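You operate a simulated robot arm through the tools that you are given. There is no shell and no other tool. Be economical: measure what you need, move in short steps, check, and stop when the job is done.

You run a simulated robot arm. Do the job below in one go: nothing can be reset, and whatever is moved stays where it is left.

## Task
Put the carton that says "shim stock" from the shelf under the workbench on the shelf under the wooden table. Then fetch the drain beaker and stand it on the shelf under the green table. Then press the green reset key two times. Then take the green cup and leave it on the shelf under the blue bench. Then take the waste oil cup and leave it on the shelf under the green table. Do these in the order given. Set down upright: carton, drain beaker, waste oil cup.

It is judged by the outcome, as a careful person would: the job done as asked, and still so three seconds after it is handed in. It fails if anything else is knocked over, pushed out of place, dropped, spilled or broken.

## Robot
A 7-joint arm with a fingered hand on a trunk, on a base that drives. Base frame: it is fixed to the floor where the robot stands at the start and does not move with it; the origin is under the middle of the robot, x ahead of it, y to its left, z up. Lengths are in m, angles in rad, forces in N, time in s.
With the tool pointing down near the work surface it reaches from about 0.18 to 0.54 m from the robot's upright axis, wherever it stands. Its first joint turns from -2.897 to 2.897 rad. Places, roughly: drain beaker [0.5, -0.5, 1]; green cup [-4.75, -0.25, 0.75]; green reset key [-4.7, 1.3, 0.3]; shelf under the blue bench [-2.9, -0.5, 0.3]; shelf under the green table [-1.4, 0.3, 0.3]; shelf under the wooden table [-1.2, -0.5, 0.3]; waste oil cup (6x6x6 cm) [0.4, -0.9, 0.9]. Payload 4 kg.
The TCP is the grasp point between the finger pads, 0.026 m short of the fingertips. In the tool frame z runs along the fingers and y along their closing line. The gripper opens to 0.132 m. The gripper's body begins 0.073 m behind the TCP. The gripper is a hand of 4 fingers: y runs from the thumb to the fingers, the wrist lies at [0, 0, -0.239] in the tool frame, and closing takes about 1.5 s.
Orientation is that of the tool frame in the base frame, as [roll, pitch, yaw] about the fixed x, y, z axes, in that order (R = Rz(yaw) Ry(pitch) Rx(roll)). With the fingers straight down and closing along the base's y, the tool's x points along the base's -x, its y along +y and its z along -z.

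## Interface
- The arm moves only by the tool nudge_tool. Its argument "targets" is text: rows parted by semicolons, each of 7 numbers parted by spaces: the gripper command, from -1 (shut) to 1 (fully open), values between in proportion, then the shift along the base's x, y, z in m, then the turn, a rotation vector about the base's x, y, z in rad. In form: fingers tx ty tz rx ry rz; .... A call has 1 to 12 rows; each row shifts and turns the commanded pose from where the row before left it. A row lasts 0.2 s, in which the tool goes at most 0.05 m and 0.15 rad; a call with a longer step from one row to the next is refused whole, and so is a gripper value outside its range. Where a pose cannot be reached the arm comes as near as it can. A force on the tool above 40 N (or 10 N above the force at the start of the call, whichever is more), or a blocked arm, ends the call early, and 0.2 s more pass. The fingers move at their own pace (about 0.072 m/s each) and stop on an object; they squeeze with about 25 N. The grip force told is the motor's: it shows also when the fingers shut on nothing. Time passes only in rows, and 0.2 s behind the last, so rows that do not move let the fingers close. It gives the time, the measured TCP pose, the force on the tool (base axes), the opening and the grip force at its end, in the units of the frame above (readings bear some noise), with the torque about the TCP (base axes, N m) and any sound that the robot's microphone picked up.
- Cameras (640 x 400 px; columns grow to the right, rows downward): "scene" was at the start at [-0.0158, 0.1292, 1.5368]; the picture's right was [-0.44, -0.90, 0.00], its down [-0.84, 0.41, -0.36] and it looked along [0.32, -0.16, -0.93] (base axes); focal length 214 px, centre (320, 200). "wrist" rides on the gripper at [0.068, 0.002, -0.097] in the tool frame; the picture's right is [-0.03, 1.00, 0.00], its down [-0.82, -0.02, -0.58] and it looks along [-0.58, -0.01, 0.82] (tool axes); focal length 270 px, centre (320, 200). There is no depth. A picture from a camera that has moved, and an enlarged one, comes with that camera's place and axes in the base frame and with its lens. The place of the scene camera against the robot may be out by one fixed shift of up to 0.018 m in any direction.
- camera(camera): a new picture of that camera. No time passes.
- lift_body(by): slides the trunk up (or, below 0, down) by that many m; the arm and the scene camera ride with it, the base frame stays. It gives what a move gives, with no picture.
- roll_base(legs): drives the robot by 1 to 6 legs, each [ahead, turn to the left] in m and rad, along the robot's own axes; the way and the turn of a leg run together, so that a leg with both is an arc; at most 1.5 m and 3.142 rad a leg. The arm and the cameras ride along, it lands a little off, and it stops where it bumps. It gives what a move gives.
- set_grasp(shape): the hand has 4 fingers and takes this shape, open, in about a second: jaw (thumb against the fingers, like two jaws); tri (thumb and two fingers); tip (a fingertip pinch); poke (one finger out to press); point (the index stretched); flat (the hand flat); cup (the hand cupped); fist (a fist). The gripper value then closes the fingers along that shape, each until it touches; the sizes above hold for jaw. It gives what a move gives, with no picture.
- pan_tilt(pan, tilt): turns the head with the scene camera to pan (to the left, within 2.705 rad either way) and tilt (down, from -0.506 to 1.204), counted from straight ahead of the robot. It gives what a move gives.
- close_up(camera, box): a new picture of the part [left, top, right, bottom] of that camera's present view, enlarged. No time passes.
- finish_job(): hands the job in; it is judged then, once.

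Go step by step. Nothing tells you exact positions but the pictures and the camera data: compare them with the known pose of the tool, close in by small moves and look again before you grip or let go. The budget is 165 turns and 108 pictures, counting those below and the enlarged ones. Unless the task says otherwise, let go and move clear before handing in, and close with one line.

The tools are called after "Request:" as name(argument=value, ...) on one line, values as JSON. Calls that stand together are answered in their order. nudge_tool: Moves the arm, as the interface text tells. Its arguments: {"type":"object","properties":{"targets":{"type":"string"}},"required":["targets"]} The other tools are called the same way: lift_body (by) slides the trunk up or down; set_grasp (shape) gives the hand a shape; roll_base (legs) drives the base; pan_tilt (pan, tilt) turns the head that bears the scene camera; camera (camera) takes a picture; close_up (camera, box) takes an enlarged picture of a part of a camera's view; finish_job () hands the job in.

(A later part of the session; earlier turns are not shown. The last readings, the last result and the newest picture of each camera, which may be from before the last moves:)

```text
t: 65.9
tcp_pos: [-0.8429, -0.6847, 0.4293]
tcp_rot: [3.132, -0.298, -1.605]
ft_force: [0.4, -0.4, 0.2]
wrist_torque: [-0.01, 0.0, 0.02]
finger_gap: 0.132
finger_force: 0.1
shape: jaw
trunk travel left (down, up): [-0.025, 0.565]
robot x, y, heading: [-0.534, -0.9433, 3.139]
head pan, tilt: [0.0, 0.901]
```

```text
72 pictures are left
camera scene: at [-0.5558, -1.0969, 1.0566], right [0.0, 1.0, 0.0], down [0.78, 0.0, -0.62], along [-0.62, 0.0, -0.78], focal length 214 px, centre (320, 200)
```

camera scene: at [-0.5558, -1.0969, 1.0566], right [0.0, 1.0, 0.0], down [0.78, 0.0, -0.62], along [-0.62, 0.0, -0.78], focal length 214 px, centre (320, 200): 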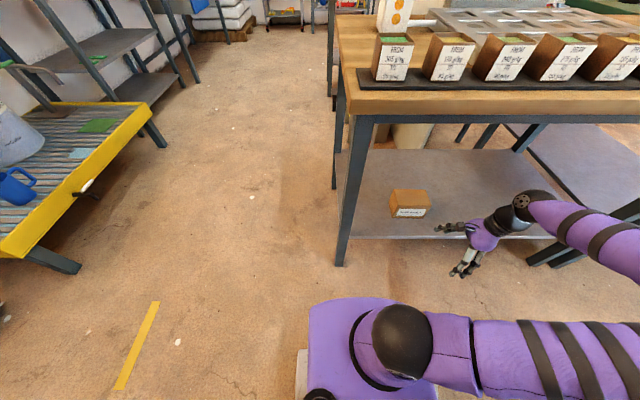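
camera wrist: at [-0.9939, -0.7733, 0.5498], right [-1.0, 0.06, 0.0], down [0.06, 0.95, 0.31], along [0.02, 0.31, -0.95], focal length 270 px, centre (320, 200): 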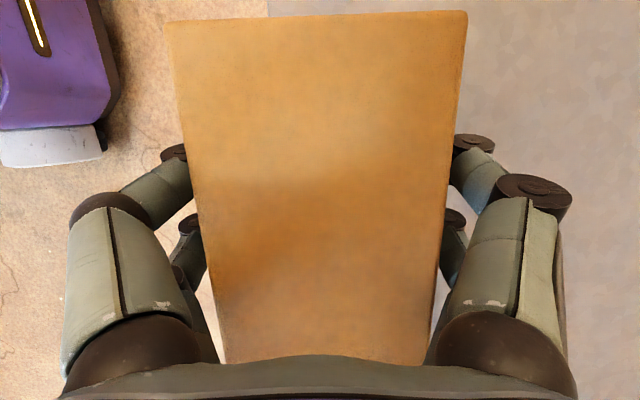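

The carton stands upright on the wooden table's shelf. Next the drain beaker: I back out, raise the trunk and drive round to face the bench at y≈-0.5.

Request:
roll_base(legs=[[-0.2, 0], [0, -1.571], [0.42, 0], [0, -1.571]])

Request:
lift_body(by=0.4)

Request:
lift_body(by=0.15)

Request:
camera(camera="scene")

```text
t: 78.2
tcp_pos: [-0.0228, -0.7844, 0.4282]
tcp_rot: [3.131, -0.299, 1.531]
ft_force: [0.5, -0.7, 0.0]
wrist_torque: [-0.02, -0.05, 0.04]
finger_gap: 0.1319
finger_force: 0.1
shape: jaw
trunk travel left (down, up): [-0.025, 0.565]
robot x, y, heading: [-0.3314, -0.5241, -0.006]
head pan, tilt: [0.0, 0.901]
```

```text
t: 82.0
tcp_pos: [-0.0233, -0.7832, 0.8289]
tcp_rot: [3.131, -0.298, 1.532]
ft_force: [0.0, 0.2, -0.6]
wrist_torque: [0.01, 0.01, -0.01]
finger_gap: 0.1319
finger_force: 0.0
shape: jaw
trunk travel left (down, up): [-0.425, 0.165]
robot x, y, heading: [-0.331, -0.5223, -0.008]
head pan, tilt: [0.0, 0.901]
```

```text
t: 83.8
tcp_pos: [-0.0233, -0.7838, 0.9791]
tcp_rot: [3.131, -0.297, 1.534]
ft_force: [0.4, 0.1, 0.3]
wrist_torque: [0.03, -0.03, -0.04]
finger_gap: 0.1318
finger_force: 0.0
shape: jaw
trunk travel left (down, up): [-0.575, 0.015]
robot x, y, heading: [-0.3303, -0.5191, -0.003]
head pan, tilt: [0.0, 0.901]
```

```text
71 pictures are left
camera scene: at [-0.3207, -0.3687, 1.6066], right [-0.01, -1.0, 0.0], down [-0.78, 0.0, -0.62], along [0.62, 0.0, -0.78], focal length 214 px, centre (320, 200)
```

scene: 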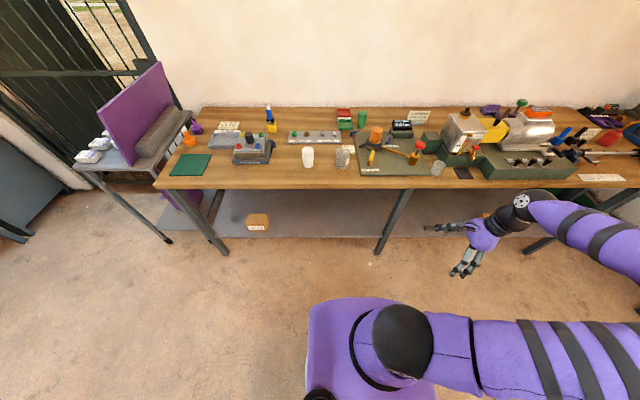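

Request:
close_up(camera="scene", box=[290, 90, 482, 210])

Request:
close_up(camera="scene", box=[295, 125, 375, 175])

```text
3.33 times, centred on (386, 150) of scene
camera zoom: at [-0.3207, -0.3687, 1.6066], right [-0.01, -1.0, 0.0], down [-0.78, 0.0, -0.62], along [0.62, 0.0, -0.78], focal length 715 px, centre (100, 367)
```

zoom: 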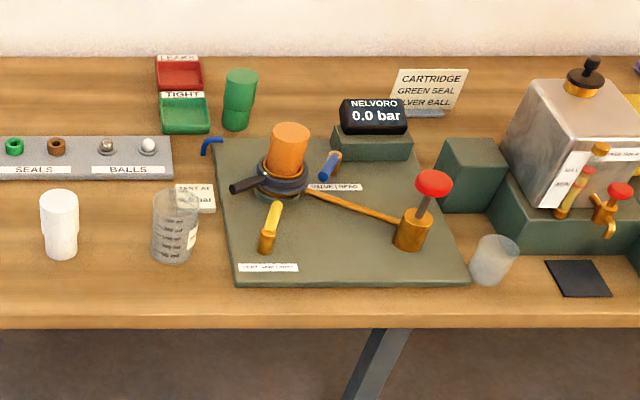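

```text
8.00 times, centred on (335, 150) of scene
camera zoom: at [-0.3207, -0.3687, 1.6066], right [-0.01, -1.0, 0.0], down [-0.78, 0.0, -0.62], along [0.62, 0.0, -0.78], focal length 1716 px, centre (200, 600)
```

zoom: 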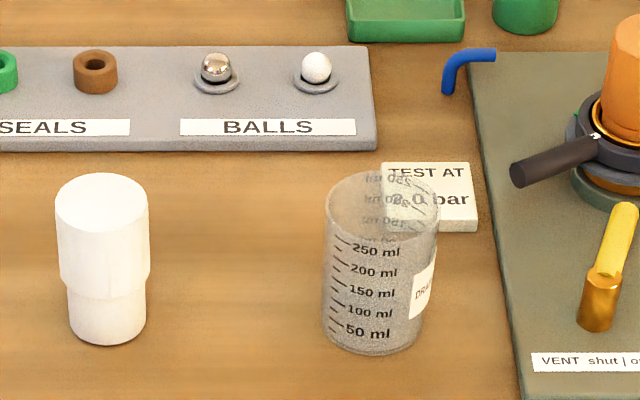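

The right-hand graduated beaker carries the "DRAIN" label and seems empty, at about [0.476, -0.475], height ~0.10 m. I raise the hand and drive up to the bench.

Request:
nudge_tool(targets="1 0 0 0.025 0 0 0; 1 0 0 0.025 0 0 0; 1 0 0 0.025 0 0 0; 1 0 0 0.025 0 0 0")

Request:
roll_base(legs=[[0.23, 0]])

Request:
camera(camera="scene")

Request:
camera(camera="wrist")

```text
t: 84.8
tcp_pos: [-0.0233, -0.7842, 1.079]
tcp_rot: [3.13, -0.298, 1.533]
ft_force: [0.3, 0.9, -0.1]
wrist_torque: [0.03, 0.0, -0.02]
finger_gap: 0.1319
finger_force: 0.0
shape: jaw
trunk travel left (down, up): [-0.575, 0.015]
robot x, y, heading: [-0.3319, -0.5247, -0.003]
head pan, tilt: [0.0, 0.901]
```

```text
t: 86.5
tcp_pos: [0.2065, -0.7848, 1.0785]
tcp_rot: [3.131, -0.299, 1.534]
ft_force: [0.3, 0.4, 0.6]
wrist_torque: [0.0, 0.03, 0.01]
finger_gap: 0.132
finger_force: 0.1
shape: jaw
trunk travel left (down, up): [-0.575, 0.015]
robot x, y, heading: [-0.1009, -0.5243, -0.004]
head pan, tilt: [0.0, 0.901]
```

```text
68 pictures are left
camera scene: at [-0.0917, -0.3699, 1.6066], right [0.0, -1.0, 0.0], down [-0.78, 0.0, -0.62], along [0.62, 0.0, -0.78], focal length 214 px, centre (320, 200)
```

scene: 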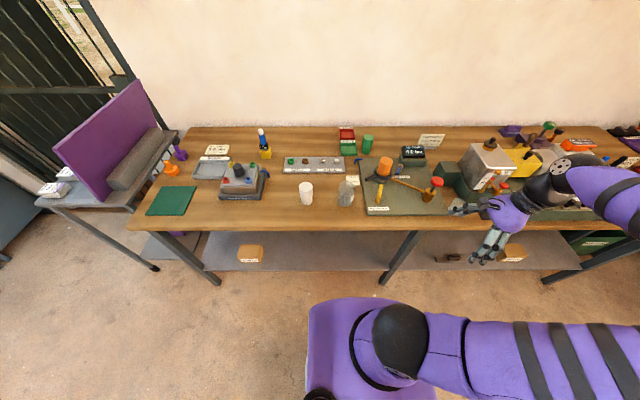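

```text
67 pictures are left
camera wrist: at [0.2093, -0.7477, 1.1912], right [1.0, -0.06, 0.0], down [-0.06, -0.95, 0.31], along [-0.02, -0.31, -0.95], focal length 270 px, centre (320, 200)
```

wrist: 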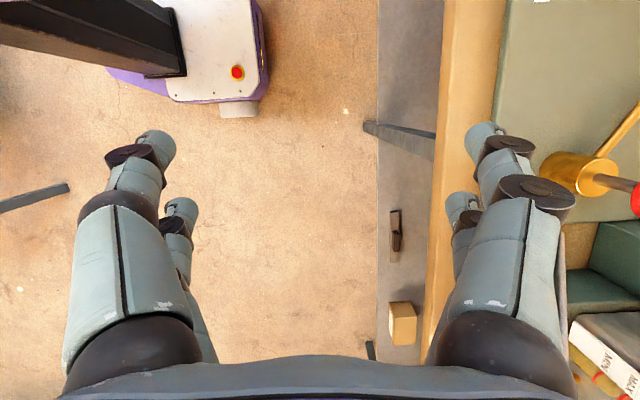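

I move the hand up along the bench toward the beaker, staying above everything.

Request:
nudge_tool(targets="1 0 0.035 0.002 0 0 0; 1 0 0.035 0.002 0 0 0; 1 0 0.035 0.002 0 0 0; 1 0 0.035 0.002 0 0 0; 1 0 0.035 0.002 0 0 0; 1 0 0.035 0 0 0 0; 1 0.03 0.01 0 0 0 0; 1 0.03 0.01 0 0 0 0; 1 0.03 0.01 0 0 0 0; 1 0.03 0.01 0 0 0 0; 1 0.03 0.01 0 0 0 0")

Request:
camera(camera="wrist")

Request:
camera(camera="scene")

```text
t: 88.9
tcp_pos: [0.3564, -0.5231, 1.0891]
tcp_rot: [3.132, -0.299, 1.534]
ft_force: [0.6, -0.5, 0.5]
wrist_torque: [-0.03, 0.02, 0.0]
finger_gap: 0.132
finger_force: 0.2
shape: jaw
trunk travel left (down, up): [-0.575, 0.015]
robot x, y, heading: [-0.1013, -0.5248, -0.008]
head pan, tilt: [0.0, 0.901]
```

```text
66 pictures are left
camera wrist: at [0.3594, -0.4865, 1.2007], right [1.0, -0.06, 0.0], down [-0.06, -0.95, 0.31], along [-0.02, -0.31, -0.95], focal length 270 px, centre (320, 200)
```

wrist: 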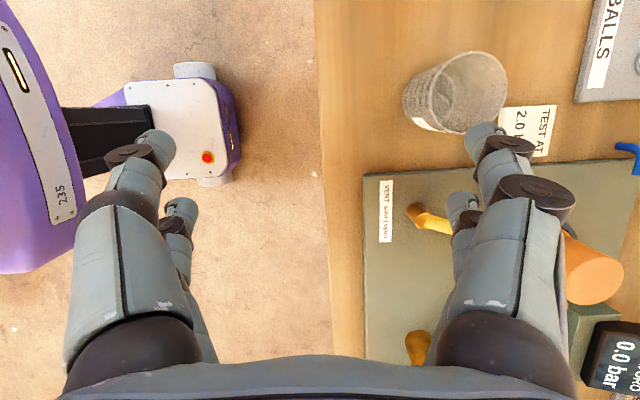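

```text
65 pictures are left
camera scene: at [-0.0918, -0.3694, 1.6066], right [0.0, -1.0, 0.0], down [-0.78, 0.0, -0.62], along [0.62, 0.0, -0.78], focal length 214 px, centre (320, 200)
```

scene: 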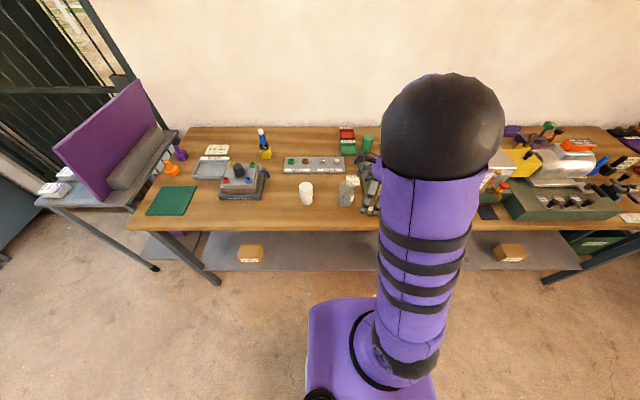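

The beaker rim centre comes out at [0.474, -0.479]. I move to a pre-grasp above it and check.

Request:
nudge_tool(targets="1 0.0295 0.0036 -0.005 0 0 0; 1 0.0295 0.0036 -0.01 0 0 0; 1 0.0295 0.0036 -0.015 0 0 0; 1 0.0295 0.0036 -0.02 0 0 0")

Request:
camera(camera="wrist")

```text
t: 89.9
tcp_pos: [0.4755, -0.5102, 1.039]
tcp_rot: [3.131, -0.299, 1.532]
ft_force: [0.5, 1.2, 0.3]
wrist_torque: [0.01, 0.03, 0.01]
finger_gap: 0.1319
finger_force: 0.2
shape: jaw
trunk travel left (down, up): [-0.575, 0.015]
robot x, y, heading: [-0.1024, -0.526, -0.004]
head pan, tilt: [0.0, 0.901]
```

```text
64 pictures are left
camera wrist: at [0.478, -0.4735, 1.1509], right [1.0, -0.06, 0.0], down [-0.06, -0.95, 0.31], along [-0.02, -0.31, -0.95], focal length 270 px, centre (320, 200)
```

wrist: 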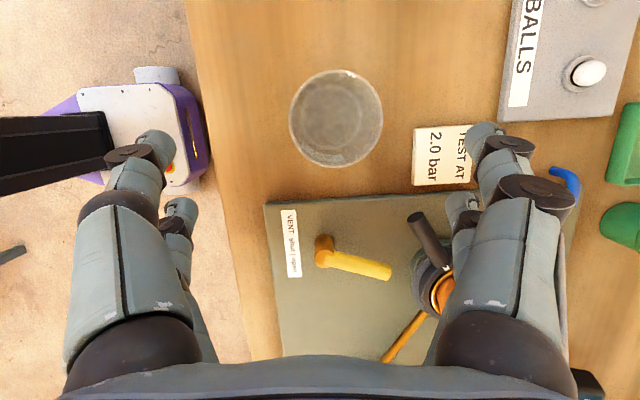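

Refined: beaker centre [0.487, -0.478], rim z≈0.957, diameter ≈0.065. I correct sideways and descend along the tool axis.

Request:
nudge_tool(targets="1 0.0115 -0.005 0 0 0 0; 1 0 0.0075 -0.0244 0 0 0; 1 0 0.0075 -0.0244 0 0 0; 1 0 0.0075 -0.0244 0 0 0; 1 0 0 0 0 0 0")

Request:
camera(camera="wrist")

```text
t: 91.1
tcp_pos: [0.4857, -0.493, 0.9652]
tcp_rot: [3.131, -0.299, 1.533]
ft_force: [-0.6, 0.6, 0.6]
wrist_torque: [0.02, 0.02, -0.01]
finger_gap: 0.1319
finger_force: 0.0
shape: jaw
trunk travel left (down, up): [-0.575, 0.015]
robot x, y, heading: [-0.1072, -0.523, -0.008]
head pan, tilt: [0.0, 0.901]
```

```text
63 pictures are left
camera wrist: at [0.4884, -0.4563, 1.0773], right [1.0, -0.06, 0.0], down [-0.06, -0.95, 0.31], along [-0.02, -0.31, -0.95], focal length 270 px, centre (320, 200)
```

wrist: 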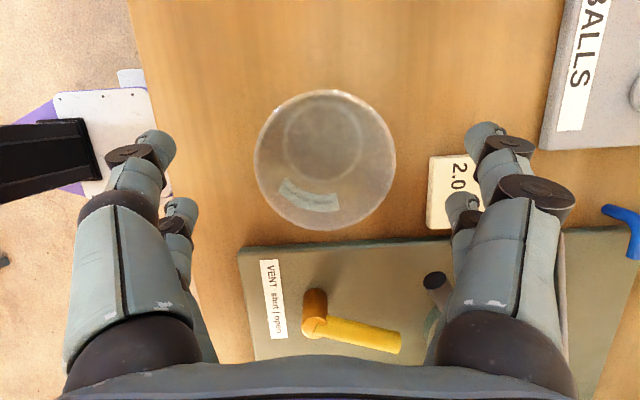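

Centred; I descend the last part and close.

Request:
nudge_tool(targets="1 0.002 0.0075 -0.024 0 0 0; 1 0.001 0.0075 -0.026 0 0 0; 1 0 0 0 0 0 0")

Request:
nudge_tool(targets="-1 0 0 0 0 0 0; -1 0 0 0 0 0 0; -1 0 0 0 0 0 0; -1 0 0 0 0 0 0; -1 0 0 0 0 0 0; -1 0 0 0 0 0 0; -1 0 0 0 0 0 0; -1 0 0 0 0 0 0")

Request:
camera(camera="wrist")

```text
t: 91.9
tcp_pos: [0.4886, -0.4774, 0.9151]
tcp_rot: [3.131, -0.3, 1.535]
ft_force: [0.3, -0.5, -0.7]
wrist_torque: [-0.01, 0.0, 0.01]
finger_gap: 0.1322
finger_force: 0.0
shape: jaw
trunk travel left (down, up): [-0.575, 0.015]
robot x, y, heading: [-0.1016, -0.5232, -0.007]
head pan, tilt: [0.0, 0.901]
```

```text
t: 93.7
tcp_pos: [0.4878, -0.4778, 0.9166]
tcp_rot: [3.13, -0.297, 1.535]
ft_force: [0.0, -1.2, 0.8]
wrist_torque: [-0.09, 0.02, -0.01]
finger_gap: 0.0417
finger_force: 24.7
shape: jaw
trunk travel left (down, up): [-0.575, 0.015]
robot x, y, heading: [-0.1037, -0.5236, -0.006]
head pan, tilt: [0.0, 0.901]
```

```text
62 pictures are left
camera wrist: at [0.491, -0.4407, 1.0281], right [1.0, -0.06, 0.0], down [-0.06, -0.95, 0.31], along [-0.02, -0.31, -0.95], focal length 270 px, centre (320, 200)
```

wrist: 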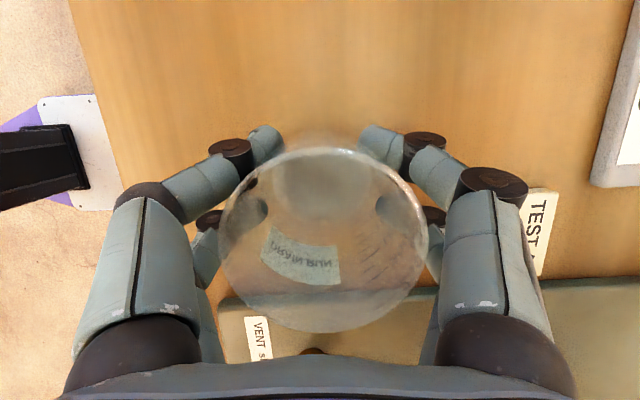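

The fingers wrap round the beaker. I lift it slightly and look.

Request:
nudge_tool(targets="-1 0 0 0.01 0 0 0; -1 0 0 0.015 0 0 0; -1 0 0 0.015 0 0 0; -1 0 0 0 0 0 0")

Request:
camera(camera="wrist")

Request:
close_up(camera="scene", box=[280, 130, 440, 230])

```text
t: 94.7
tcp_pos: [0.4883, -0.4777, 0.9562]
tcp_rot: [3.131, -0.299, 1.534]
ft_force: [0.5, -0.2, 0.0]
wrist_torque: [-0.01, 0.01, -0.02]
finger_gap: 0.0417
finger_force: 24.5
shape: jaw
trunk travel left (down, up): [-0.575, 0.015]
robot x, y, heading: [-0.1021, -0.523, -0.007]
head pan, tilt: [0.0, 0.901]
```

```text
61 pictures are left
camera wrist: at [0.4911, -0.4405, 1.0684], right [1.0, -0.06, 0.0], down [-0.06, -0.95, 0.31], along [-0.02, -0.31, -0.95], focal length 270 px, centre (320, 200)
```

wrist: 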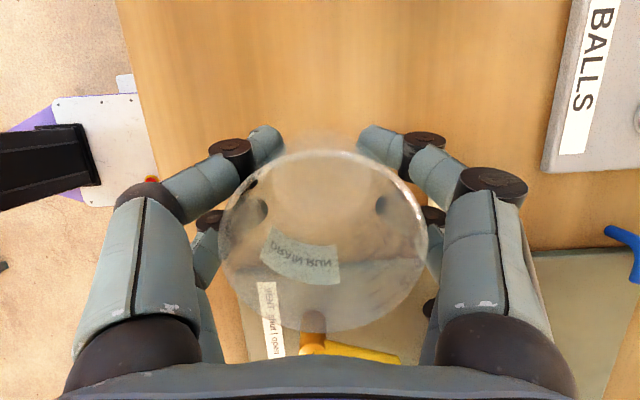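

```text
4.00 times, centred on (360, 180) of scene
camera zoom: at [-0.0921, -0.3697, 1.6066], right [0.0, -1.0, 0.0], down [-0.78, 0.0, -0.62], along [0.62, 0.0, -0.78], focal length 858 px, centre (160, 280)
```

zoom: 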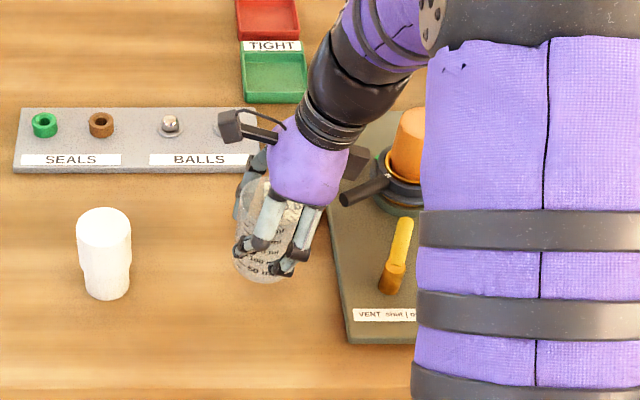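

The beaker is held firmly and upright. I raise it, draw the arm back into the carrying pose, and drive to face the green table.

Request:
nudge_tool(targets="-1 0 0 0.03 0 0 0; -1 0 0 0.03 0 0 0; -1 0 0 0.03 0 0 0; -1 -0.03 0 0.02 0 0 0; -1 -0.035 0 0 0 0 0; -1 -0.035 0 0 0 0 0; -1 -0.035 0 0 0 0 0; -1 -0.035 0 0 0 0 0; -1 -0.035 -0.01 0 0 0 0; -1 -0.035 -0.03 0 0 0 0; -1 -0.02 -0.035 0 0 0 0; -1 -0.01 -0.035 0 0 0 0")

Request:
nudge_tool(targets="-1 0 -0.035 0 0 0 0; -1 0 -0.035 0 0 0 0; -1 0 -0.035 0 0 0 0; -1 0 -0.035 0 0 0 0")

Request:
roll_base(legs=[[-0.25, 0], [0, 1.574], [0.6, 0], [0, 1.574]])

Request:
camera(camera="scene")

```text
t: 97.3
tcp_pos: [0.2171, -0.5879, 1.0662]
tcp_rot: [3.129, -0.3, 1.534]
ft_force: [0.3, 0.9, -0.9]
wrist_torque: [-0.03, -0.01, -0.02]
finger_gap: 0.041
finger_force: 25.1
shape: jaw
trunk travel left (down, up): [-0.575, 0.015]
robot x, y, heading: [-0.1002, -0.5256, -0.004]
head pan, tilt: [0.0, 0.901]
```

```text
t: 98.3
tcp_pos: [0.2192, -0.7293, 1.065]
tcp_rot: [3.131, -0.298, 1.535]
ft_force: [0.2, 0.3, 0.3]
wrist_torque: [0.01, 0.01, 0.01]
finger_gap: 0.0412
finger_force: 24.6
shape: jaw
trunk travel left (down, up): [-0.575, 0.015]
robot x, y, heading: [-0.1061, -0.5263, -0.009]
head pan, tilt: [0.0, 0.901]
```

```text
t: 111.6
tcp_pos: [-0.6706, 0.2767, 1.0674]
tcp_rot: [3.131, -0.298, -1.6]
ft_force: [0.5, -0.2, -0.1]
wrist_torque: [0.03, 0.02, -0.03]
finger_gap: 0.0407
finger_force: 24.6
shape: jaw
trunk travel left (down, up): [-0.575, 0.015]
robot x, y, heading: [-0.3437, 0.0718, -3.136]
head pan, tilt: [0.0, 0.901]
```

```text
59 pictures are left
camera scene: at [-0.3677, -0.0772, 1.6067], right [0.0, 1.0, 0.0], down [0.78, 0.0, -0.62], along [-0.62, 0.0, -0.78], focal length 214 px, centre (320, 200)
```

scene: 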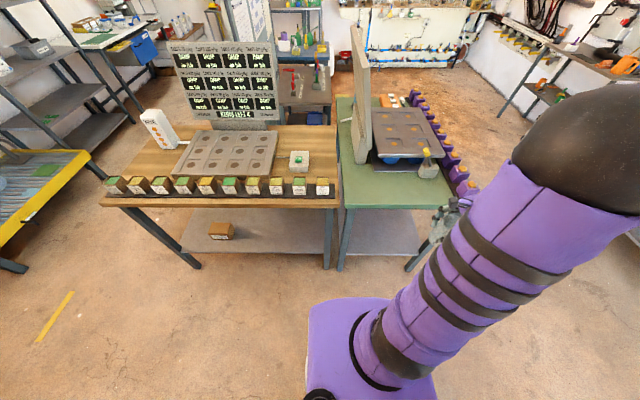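

I face the green table; its front legs are near y≈0.08 and y≈0.63. I lower the trunk and drive closer.

Request:
lift_body(by=-0.4)

Request:
lift_body(by=-0.15)

Request:
roll_base(legs=[[0.17, 0]])

Request:
camera(camera="scene")

Request:
camera(camera="wrist")

```text
t: 115.4
tcp_pos: [-0.6698, 0.276, 0.6655]
tcp_rot: [3.131, -0.299, -1.601]
ft_force: [-0.6, -0.1, -0.1]
wrist_torque: [-0.02, 0.02, 0.01]
finger_gap: 0.0409
finger_force: 25.2
shape: jaw
trunk travel left (down, up): [-0.175, 0.415]
robot x, y, heading: [-0.3473, 0.0748, -3.138]
head pan, tilt: [0.0, 0.901]
```

```text
t: 117.2
tcp_pos: [-0.6696, 0.2756, 0.516]
tcp_rot: [3.132, -0.298, -1.6]
ft_force: [-0.3, -0.8, -0.1]
wrist_torque: [0.02, 0.01, 0.02]
finger_gap: 0.0407
finger_force: 24.8
shape: jaw
trunk travel left (down, up): [-0.025, 0.565]
robot x, y, heading: [-0.347, 0.0749, -3.139]
head pan, tilt: [0.0, 0.901]
```

```text
t: 118.6
tcp_pos: [-0.8391, 0.2756, 0.5156]
tcp_rot: [3.13, -0.298, -1.601]
ft_force: [-0.1, -0.5, -0.6]
wrist_torque: [0.01, 0.03, 0.01]
finger_gap: 0.0407
finger_force: 24.8
shape: jaw
trunk travel left (down, up): [-0.025, 0.565]
robot x, y, heading: [-0.5177, 0.074, -3.139]
head pan, tilt: [0.0, 0.901]
```

```text
58 pictures are left
camera scene: at [-0.5371, -0.0778, 1.0567], right [0.0, 1.0, 0.0], down [0.78, 0.0, -0.62], along [-0.62, 0.0, -0.78], focal length 214 px, centre (320, 200)
```

scene: 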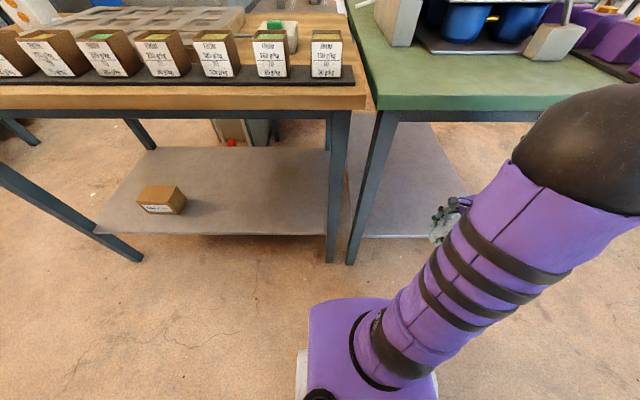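

```text
57 pictures are left
camera wrist: at [-0.8401, 0.2385, 0.6286], right [-1.0, 0.06, 0.0], down [0.05, 0.95, 0.31], along [0.02, 0.31, -0.95], focal length 270 px, centre (320, 200)
```

wrist: 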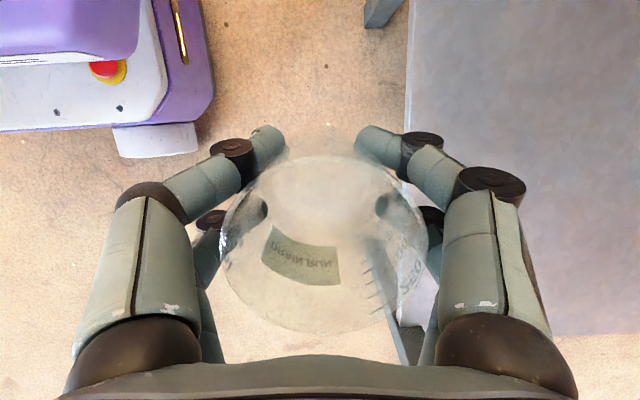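

Shelf front edge lies at x≈-0.94 here. I lower the beaker to just above shelf height and feed it in stepwise.

Request:
nudge_tool(targets="-1 0 0 -0.025 0 0 0; -1 0 0 -0.025 0 0 0; -1 0 0.005 -0.025 0 0 0; -1 -0.03 0.005 0 0 0 0; -1 -0.03 0.005 0 0 0 0; -1 -0.03 0.005 0 0 0 0")

Request:
camera(camera="scene")

```text
t: 120.0
tcp_pos: [-0.9303, 0.2958, 0.4428]
tcp_rot: [3.13, -0.297, -1.6]
ft_force: [0.0, 1.0, 0.1]
wrist_torque: [-0.01, 0.0, -0.01]
finger_gap: 0.0403
finger_force: 25.0
shape: jaw
trunk travel left (down, up): [-0.025, 0.565]
robot x, y, heading: [-0.5147, 0.0724, -3.139]
head pan, tilt: [0.0, 0.901]
```

```text
56 pictures are left
camera scene: at [-0.537, -0.0778, 1.0567], right [0.0, 1.0, 0.0], down [0.78, 0.0, -0.62], along [-0.62, 0.0, -0.78], focal length 214 px, centre (320, 200)
```

scene: 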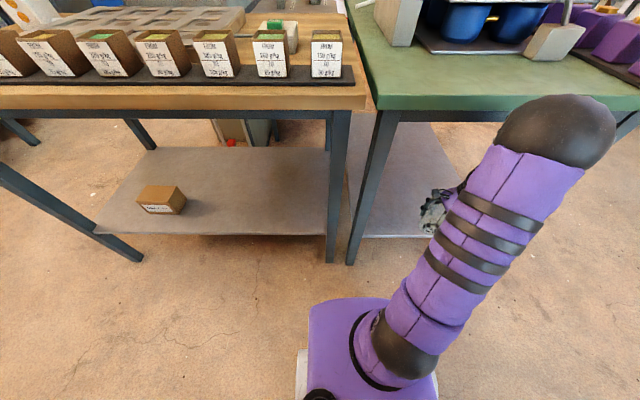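

The elbow now rides high and might catch the table's edge. The beaker is empty, so I back out and tilt the hand temporarily to swing the elbow out to the side.

Request:
nudge_tool(targets="-1 0.03 0 0 0 0 0; -1 0.03 0 0.01 0 0 0; -1 0.03 0.02 0.01 0 0 0; -1 0.01 0.03 0 -0.12 0 0; -1 0.01 0.03 0 -0.12 0 0; -1 0.01 0.02 0 -0.12 0 0; -1 0 0.01 0 -0.12 0 0; -1 0 0 0 0 0 0")

Request:
camera(camera="scene")

```text
t: 121.8
tcp_pos: [-0.8075, 0.4068, 0.4615]
tcp_rot: [-3.134, -0.779, -1.611]
ft_force: [0.1, -0.2, -0.1]
wrist_torque: [0.01, 0.0, 0.0]
finger_gap: 0.0396
finger_force: 24.8
shape: jaw
trunk travel left (down, up): [-0.025, 0.565]
robot x, y, heading: [-0.5134, 0.0744, -3.14]
head pan, tilt: [0.0, 0.901]
```

```text
55 pictures are left
camera scene: at [-0.5371, -0.0778, 1.0567], right [0.0, 1.0, 0.0], down [0.78, 0.0, -0.62], along [-0.62, 0.0, -0.78], focal length 214 px, centre (320, 200)
```

scene: 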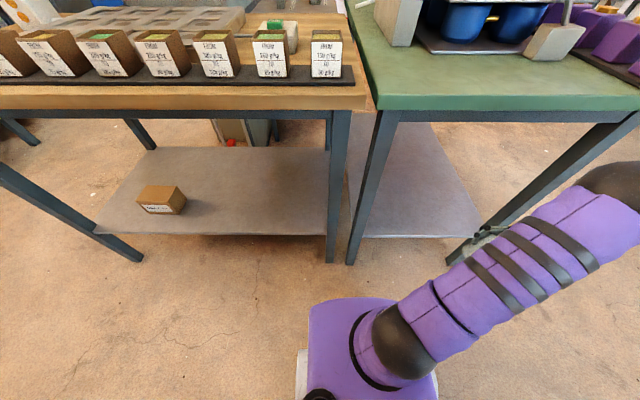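

Request:
nudge_tool(targets="-1 0.03 0.03 0 0 0 0; -1 0.03 0.03 0 0 0 0; -1 0.03 0.03 0 0 0 0; -1 0.03 0.02 0 0 0 0; -1 0.02 0.02 0 0 0 0; -1 -0.01 -0.03 0 0 0 0; -1 -0.02 -0.03 0 0.12 0 0; -1 -0.03 -0.03 0 0.12 0 0; -1 -0.03 -0.03 0 0.12 0 0; -1 -0.03 -0.03 0 0.12 0 0; -1 -0.02 -0.03 0 0 0 0; -1 0 -0.03 0 0 0 0")

Request:
camera(camera="scene")

Request:
camera(camera="wrist")

```text
t: 124.4
tcp_pos: [-0.8096, 0.325, 0.4606]
tcp_rot: [3.132, -0.297, -1.601]
ft_force: [-0.8, 0.3, -1.1]
wrist_torque: [0.01, -0.01, -0.02]
finger_gap: 0.0387
finger_force: 25.0
shape: jaw
trunk travel left (down, up): [-0.025, 0.565]
robot x, y, heading: [-0.5142, 0.0748, -3.138]
head pan, tilt: [0.0, 0.901]
```

```text
54 pictures are left
camera scene: at [-0.5371, -0.0777, 1.0567], right [0.0, 1.0, 0.0], down [0.78, 0.0, -0.62], along [-0.62, 0.0, -0.78], focal length 214 px, centre (320, 200)
```

scene: 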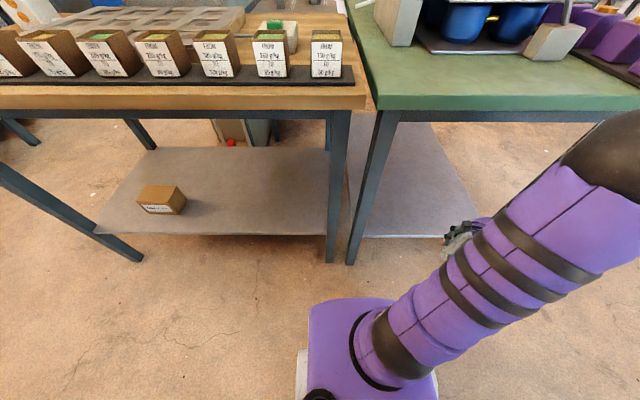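

```text
53 pictures are left
camera wrist: at [-0.8108, 0.2877, 0.5732], right [-1.0, 0.06, 0.0], down [0.06, 0.95, 0.31], along [0.02, 0.31, -0.95], focal length 270 px, centre (320, 200)
```

wrist: 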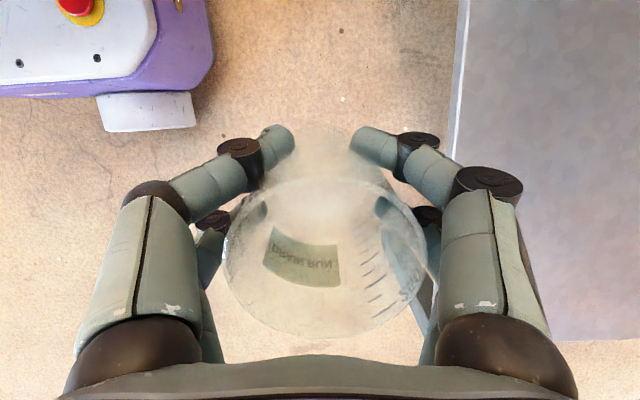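

Extension itself flattens the arm, so I back the base 5 cm and feed the beaker in stepwise at lower height, watching the elbow.

Request:
roll_base(legs=[[-0.05, 0]])

Request:
nudge_tool(targets="-1 -0.03 0 -0.012 0 0 0; -1 -0.03 0 -0.012 0 0 0; -1 -0.03 0 -0.012 0 0 0; -1 -0.03 0 -0.012 0 0 0; -1 -0.03 0 -0.012 0 0 0; -1 -0.03 0 0 0 0 0; -1 -0.02 0 0 0 0 0")

Request:
camera(camera="scene")

Request:
camera(camera="wrist")

```text
t: 125.4
tcp_pos: [-0.759, 0.324, 0.4623]
tcp_rot: [3.131, -0.298, -1.601]
ft_force: [-0.4, -0.3, -0.3]
wrist_torque: [-0.01, -0.01, -0.02]
finger_gap: 0.0386
finger_force: 25.0
shape: jaw
trunk travel left (down, up): [-0.025, 0.565]
robot x, y, heading: [-0.4653, 0.0742, -3.142]
head pan, tilt: [0.0, 0.901]
```

```text
t: 127.0
tcp_pos: [-0.9583, 0.3247, 0.4012]
tcp_rot: [3.131, -0.298, -1.6]
ft_force: [0.4, -0.2, -0.8]
wrist_torque: [0.01, 0.02, -0.03]
finger_gap: 0.0378
finger_force: 25.3
shape: jaw
trunk travel left (down, up): [-0.025, 0.565]
robot x, y, heading: [-0.4642, 0.0737, -3.138]
head pan, tilt: [0.0, 0.901]
```

```text
52 pictures are left
camera scene: at [-0.4868, -0.0776, 1.0567], right [0.0, 1.0, 0.0], down [0.78, 0.0, -0.62], along [-0.62, 0.0, -0.78], focal length 214 px, centre (320, 200)
```

scene: 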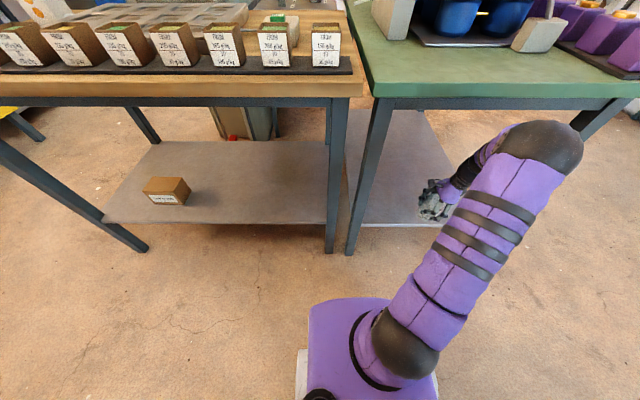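

```text
51 pictures are left
camera wrist: at [-0.9602, 0.2883, 0.5126], right [-1.0, 0.06, 0.0], down [0.05, 0.95, 0.31], along [0.02, 0.31, -0.95], focal length 270 px, centre (320, 200)
```

wrist: 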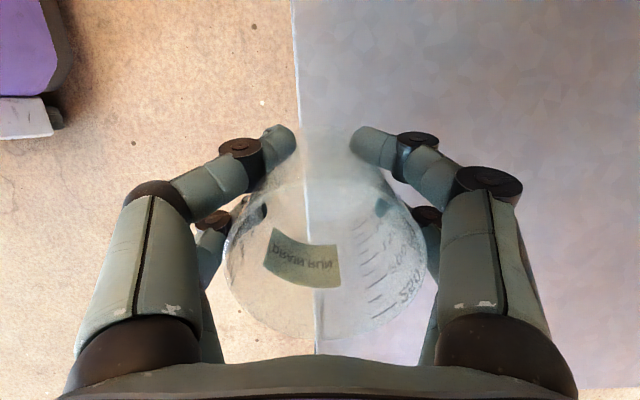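

The beaker may have turned slightly in the grip; I enlarge both views to check how upright it is.

Request:
close_up(camera="wrist", box=[180, 90, 480, 360])

Request:
close_up(camera="scene", box=[390, 150, 486, 240])

```text
1.48 times, centred on (330, 225) of wrist
camera zoom: at [-0.9602, 0.2883, 0.5126], right [-1.0, 0.06, 0.0], down [0.05, 0.95, 0.31], along [0.02, 0.31, -0.95], focal length 400 px, centre (305, 163)
```

zoom: 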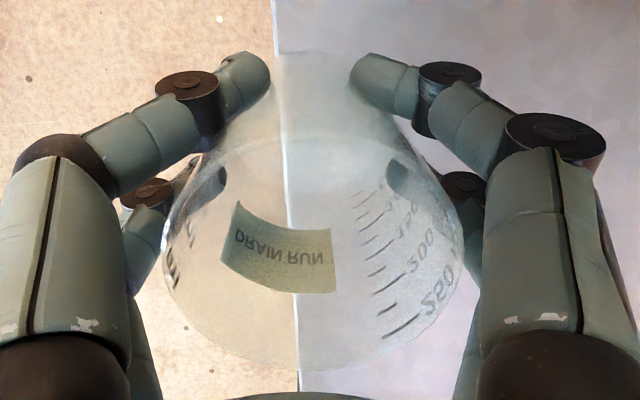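

```text
4.44 times, centred on (438, 195) of scene
camera zoom: at [-0.4868, -0.0776, 1.0567], right [0.0, 1.0, 0.0], down [0.78, 0.0, -0.62], along [-0.62, 0.0, -0.78], focal length 953 px, centre (-204, 222)
```

zoom: 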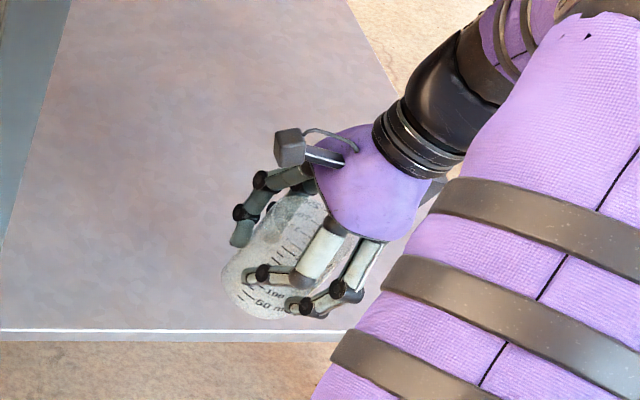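

Foreshortening suggests the beaker leans about 9° with its top toward the hand. I turn the hand by +0.16 rad about x to straighten it, and check again.

Request:
nudge_tool(targets="-1 -0.01 0 0 0.08 0 0; -1 -0.015 0 -0.005 0.08 0 0; -1 -0.015 0 -0.005 0 0 0; -1 0 0 0 0 0 0")

Request:
close_up(camera="wrist", box=[180, 90, 500, 290])

Request:
close_up(camera="scene", box=[340, 80, 628, 260])

```text
t: 128.0
tcp_pos: [-0.9995, 0.3267, 0.3919]
tcp_rot: [3.128, -0.138, -1.6]
ft_force: [-0.9, 0.0, -0.7]
wrist_torque: [-0.04, 0.0, 0.01]
finger_gap: 0.0381
finger_force: 24.6
shape: jaw
trunk travel left (down, up): [-0.025, 0.565]
robot x, y, heading: [-0.4681, 0.0759, -3.136]
head pan, tilt: [0.0, 0.901]
```

```text
2.00 times, centred on (340, 190) of wrist
camera zoom: at [-1.0002, 0.2713, 0.4956], right [-1.0, 0.06, 0.01], down [0.05, 0.89, 0.46], along [0.02, 0.46, -0.89], focal length 541 px, centre (280, 220)
```

zoom: 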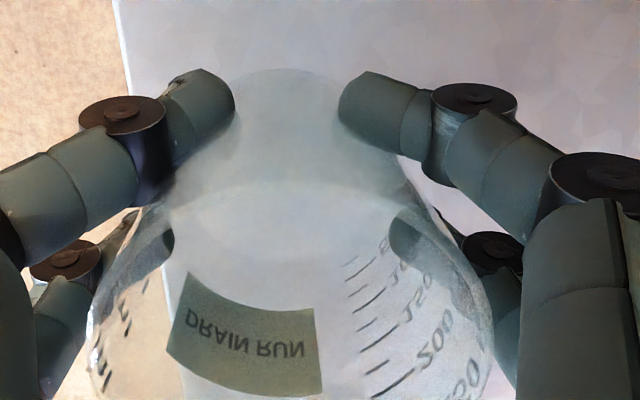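

```text
2.22 times, centred on (484, 170) of scene
camera zoom: at [-0.4869, -0.0776, 1.0567], right [0.0, 1.0, 0.0], down [0.78, 0.0, -0.62], along [-0.62, 0.0, -0.78], focal length 477 px, centre (-44, 267)
```

zoom: 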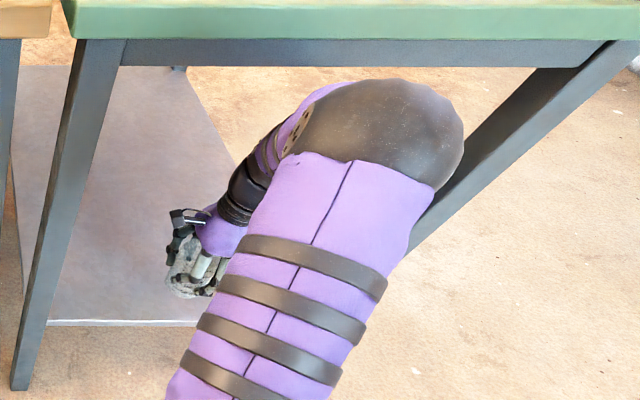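

The arm clears the table frame now. I move 2 cm further in and lower slowly until contact.

Request:
nudge_tool(targets="-1 -0.02 0 0 0 0 0; -1 -0.01 0 -0.01 0 0 0; -1 0 0 -0.006 0 0 0; -1 0 0 -0.005 0 0 0; -1 0 0 0 0 0 0")

Request:
nudge_tool(targets="-1 0 0 -0.004 0 0 0; -1 0 0 0 0 0 0")

Request:
nudge_tool(targets="-1 0 0 -0.004 0 0 0; -1 0 0 0 0 0 0")

```text
t: 129.2
tcp_pos: [-1.0291, 0.3254, 0.3703]
tcp_rot: [3.125, -0.138, -1.599]
ft_force: [0.4, 0.0, -0.4]
wrist_torque: [0.01, 0.02, -0.03]
finger_gap: 0.0378
finger_force: 24.3
shape: jaw
trunk travel left (down, up): [-0.025, 0.565]
robot x, y, heading: [-0.4645, 0.075, -3.138]
head pan, tilt: [0.0, 0.901]
```

```text
t: 129.8
tcp_pos: [-1.0308, 0.3263, 0.3665]
tcp_rot: [3.126, -0.137, -1.599]
ft_force: [0.4, -1.0, 0.1]
wrist_torque: [-0.03, -0.01, 0.02]
finger_gap: 0.038
finger_force: 25.3
shape: jaw
trunk travel left (down, up): [-0.025, 0.565]
robot x, y, heading: [-0.4649, 0.0746, -3.138]
head pan, tilt: [0.0, 0.901]
```

```text
t: 130.4
tcp_pos: [-1.0295, 0.3249, 0.3622]
tcp_rot: [3.126, -0.137, -1.597]
ft_force: [0.1, 0.2, -0.4]
wrist_torque: [0.03, 0.02, 0.04]
finger_gap: 0.0381
finger_force: 25.1
shape: jaw
trunk travel left (down, up): [-0.025, 0.565]
robot x, y, heading: [-0.4643, 0.0704, -3.139]
head pan, tilt: [0.0, 0.901]
```

Request:
nudge_tool(targets="-1 0 0 -0.004 0 0 0; -1 0 0 0 0 0 0")

Request:
nudge_tool(targets="-1 0 0 -0.003 0 0 0; -1 0 0 0 0 0 0")

Request:
nudge_tool(targets="-1 0 0 -0.003 0 0 0; -1 0 0 0 0 0 0")

Request:
close_up(camera="scene", box=[390, 140, 486, 240])

```text
t: 131.0
tcp_pos: [-1.0301, 0.324, 0.3582]
tcp_rot: [3.127, -0.138, -1.598]
ft_force: [0.2, 0.8, -0.6]
wrist_torque: [-0.03, 0.01, 0.0]
finger_gap: 0.0382
finger_force: 25.0
shape: jaw
trunk travel left (down, up): [-0.025, 0.565]
robot x, y, heading: [-0.468, 0.0736, -3.139]
head pan, tilt: [0.0, 0.901]
```

```text
t: 131.6
tcp_pos: [-1.0299, 0.3235, 0.3547]
tcp_rot: [3.125, -0.137, -1.599]
ft_force: [0.6, -0.2, -1.1]
wrist_torque: [-0.03, -0.01, 0.01]
finger_gap: 0.0382
finger_force: 24.5
shape: jaw
trunk travel left (down, up): [-0.025, 0.565]
robot x, y, heading: [-0.4689, 0.0769, -3.137]
head pan, tilt: [0.0, 0.901]
```

```text
t: 132.2
tcp_pos: [-1.0309, 0.3242, 0.3535]
tcp_rot: [3.123, -0.137, -1.599]
ft_force: [1.2, -0.6, 10.0]
wrist_torque: [-0.04, -0.04, 0.02]
finger_gap: 0.0383
finger_force: 25.0
shape: jaw
trunk travel left (down, up): [-0.025, 0.565]
robot x, y, heading: [-0.4663, 0.0762, -3.137]
head pan, tilt: [0.0, 0.901]
```

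```text
4.00 times, centred on (438, 190) of scene
camera zoom: at [-0.4863, -0.0778, 1.0568], right [0.0, 1.0, 0.0], down [0.78, 0.0, -0.62], along [-0.62, 0.0, -0.78], focal length 858 px, centre (-152, 240)
```

zoom: 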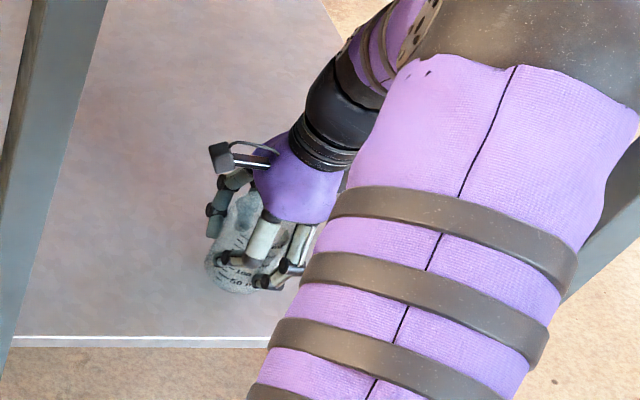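

Contact at 10 N. I ease the pressure and open gradually, then look before retreating.

Request:
nudge_tool(targets="-0.3 0 0 0.001 0 0 0; -0.1 0 0 0 0 0 0; 0.1 0 0 0 0 0 0; 0.3 0 0 0 0 0 0; 0.5 0 0 0 0 0 0; 0.8 0 0 0 0 0 0; 1 0 0 0 0 0 0; 1 0 0 0 0 0 0; 1 0 0 0 0 0 0")

Request:
camera(camera="wrist")

```text
t: 134.2
tcp_pos: [-1.0292, 0.3252, 0.3528]
tcp_rot: [3.127, -0.138, -1.6]
ft_force: [-0.8, 0.1, -0.6]
wrist_torque: [-0.01, -0.01, -0.04]
finger_gap: 0.1318
finger_force: 0.1
shape: jaw
trunk travel left (down, up): [-0.025, 0.565]
robot x, y, heading: [-0.4648, 0.0725, -3.137]
head pan, tilt: [0.0, 0.901]
```

```text
45 pictures are left
camera wrist: at [-1.0307, 0.2706, 0.4579], right [-1.0, 0.06, 0.01], down [0.05, 0.89, 0.46], along [0.02, 0.46, -0.89], focal length 270 px, centre (320, 200)
```

wrist: 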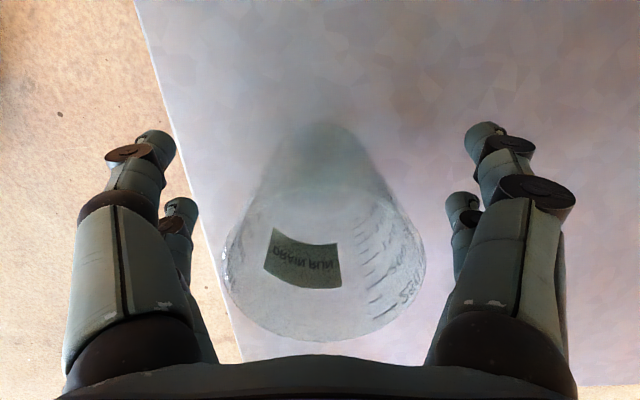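

The beaker stands free and upright. I slide the hand off sideways and up, then out of the shelf.

Request:
nudge_tool(targets="1 0 0.004 0.015 0 0 0; 1 0 0.005 0.02 0 0 0; 1 0 0.02 0.01 0 0 0; 1 0 0.03 0.005 0 0 0; 1 0 0.03 0 0 0 0; 1 0.02 0.02 0 0 0 0; 1 0.03 0.01 0 0 0 0; 1 0.03 0 0 0 0 0; 1 0.03 0 0 0 0 0; 1 0.03 0 0 0 0 0; 1 0.03 0 0 0 0 0; 1 0.03 0 0 0 0 0")

Request:
camera(camera="scene")

```text
t: 136.8
tcp_pos: [-0.8287, 0.4431, 0.4034]
tcp_rot: [3.125, -0.137, -1.598]
ft_force: [-0.9, -0.1, 0.9]
wrist_torque: [0.03, 0.02, 0.0]
finger_gap: 0.1321
finger_force: 0.0
shape: jaw
trunk travel left (down, up): [-0.025, 0.565]
robot x, y, heading: [-0.4641, 0.0774, -3.138]
head pan, tilt: [0.0, 0.901]
```

```text
44 pictures are left
camera scene: at [-0.487, -0.0776, 1.0566], right [0.0, 1.0, 0.0], down [0.78, 0.0, -0.62], along [-0.62, 0.0, -0.78], focal length 214 px, centre (320, 200)
```

scene: 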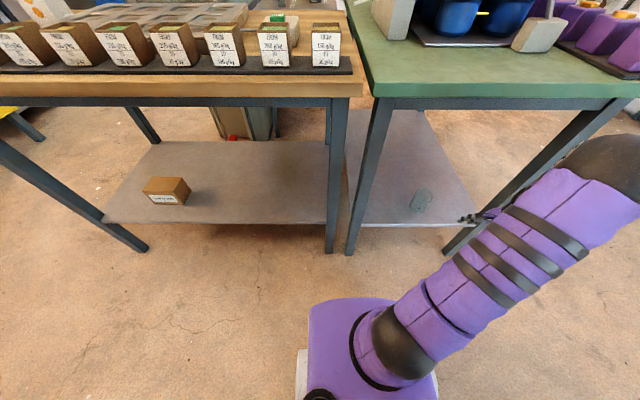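

The beaker stands on the green table's shelf beside nothing else. Next I drive round the green table toward the reset key in the west.

Request:
roll_base(legs=[[-0.12, 0], [0, -1.571], [1.0, 0], [0, 1.571], [1.3, 0]])

Request:
lift_body(by=0.4)

Request:
pan_tilt(pan=0.0, tilt=0.5)

Request:
camera(camera="scene")

```text
t: 157.5
tcp_pos: [-2.0223, 1.4534, 0.4035]
tcp_rot: [3.125, -0.137, -1.608]
ft_force: [0.0, 0.0, -0.2]
wrist_torque: [0.01, 0.0, 0.0]
finger_gap: 0.1317
finger_force: 0.0
shape: jaw
trunk travel left (down, up): [-0.025, 0.565]
robot x, y, heading: [-1.6579, 1.0804, 3.131]
head pan, tilt: [0.0, 0.901]
```

```text
t: 161.3
tcp_pos: [-2.0222, 1.4529, 0.8037]
tcp_rot: [3.125, -0.138, -1.608]
ft_force: [-0.1, 0.3, -0.1]
wrist_torque: [-0.01, -0.02, 0.01]
finger_gap: 0.1318
finger_force: 0.1
shape: jaw
trunk travel left (down, up): [-0.425, 0.165]
robot x, y, heading: [-1.6633, 1.0795, 3.138]
head pan, tilt: [0.0, 0.901]
```

```text
t: 162.2
tcp_pos: [-2.0236, 1.4528, 0.8039]
tcp_rot: [3.125, -0.136, -1.607]
ft_force: [0.8, -0.1, -0.6]
wrist_torque: [-0.01, 0.0, 0.01]
finger_gap: 0.1318
finger_force: 0.0
shape: jaw
trunk travel left (down, up): [-0.425, 0.165]
robot x, y, heading: [-1.6659, 1.0836, 3.137]
head pan, tilt: [0.0, 0.499]
```

```text
43 pictures are left
camera scene: at [-1.7011, 0.9284, 1.4905], right [0.01, 1.0, 0.0], down [0.48, 0.0, -0.88], along [-0.88, 0.01, -0.48], focal length 214 px, centre (320, 200)
```

scene: 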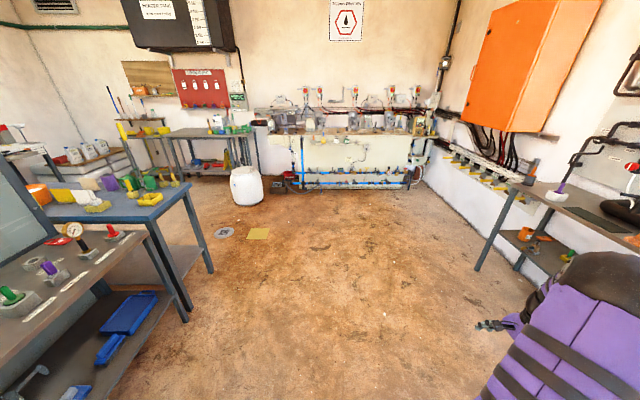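

The key should be on the white pump wall ahead. I drive closer and enlarge that area.

Request:
roll_base(legs=[[1.4, 0]])

Request:
close_up(camera="scene", box=[160, 60, 480, 260])

```text
t: 169.2
tcp_pos: [-3.4253, 1.4519, 0.8028]
tcp_rot: [3.126, -0.139, -1.599]
ft_force: [0.1, 0.0, -0.1]
wrist_torque: [0.0, 0.0, 0.0]
finger_gap: 0.1317
finger_force: 0.2
shape: jaw
trunk travel left (down, up): [-0.425, 0.165]
robot x, y, heading: [-3.0585, 1.0844, -3.136]
head pan, tilt: [0.0, 0.499]
```

```text
2.00 times, centred on (320, 160) of scene
camera zoom: at [-3.0997, 0.9311, 1.4905], right [0.0, 1.0, 0.0], down [0.48, 0.0, -0.88], along [-0.88, 0.0, -0.48], focal length 429 px, centre (320, 280)
```

zoom: 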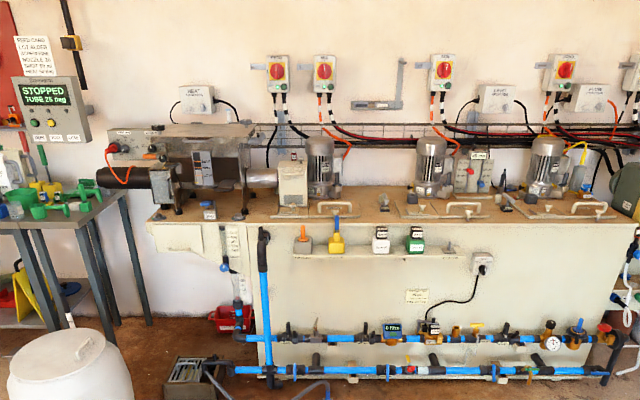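

Request:
close_up(camera="scene", box=[320, 190, 400, 240])

```text
8.00 times, centred on (360, 215) of scene
camera zoom: at [-3.0997, 0.9311, 1.4905], right [0.0, 1.0, 0.0], down [0.48, 0.0, -0.88], along [-0.88, 0.0, -0.48], focal length 1716 px, centre (0, 80)
```

zoom: 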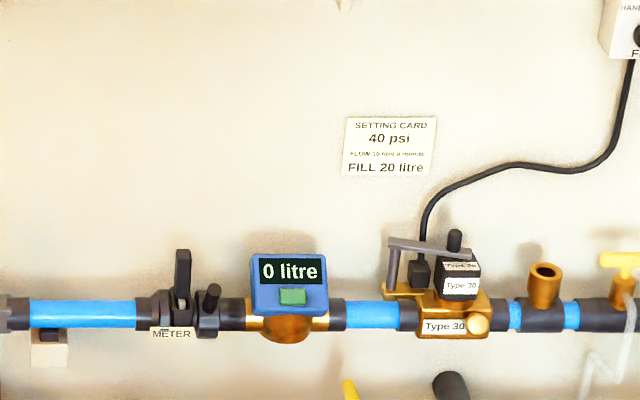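

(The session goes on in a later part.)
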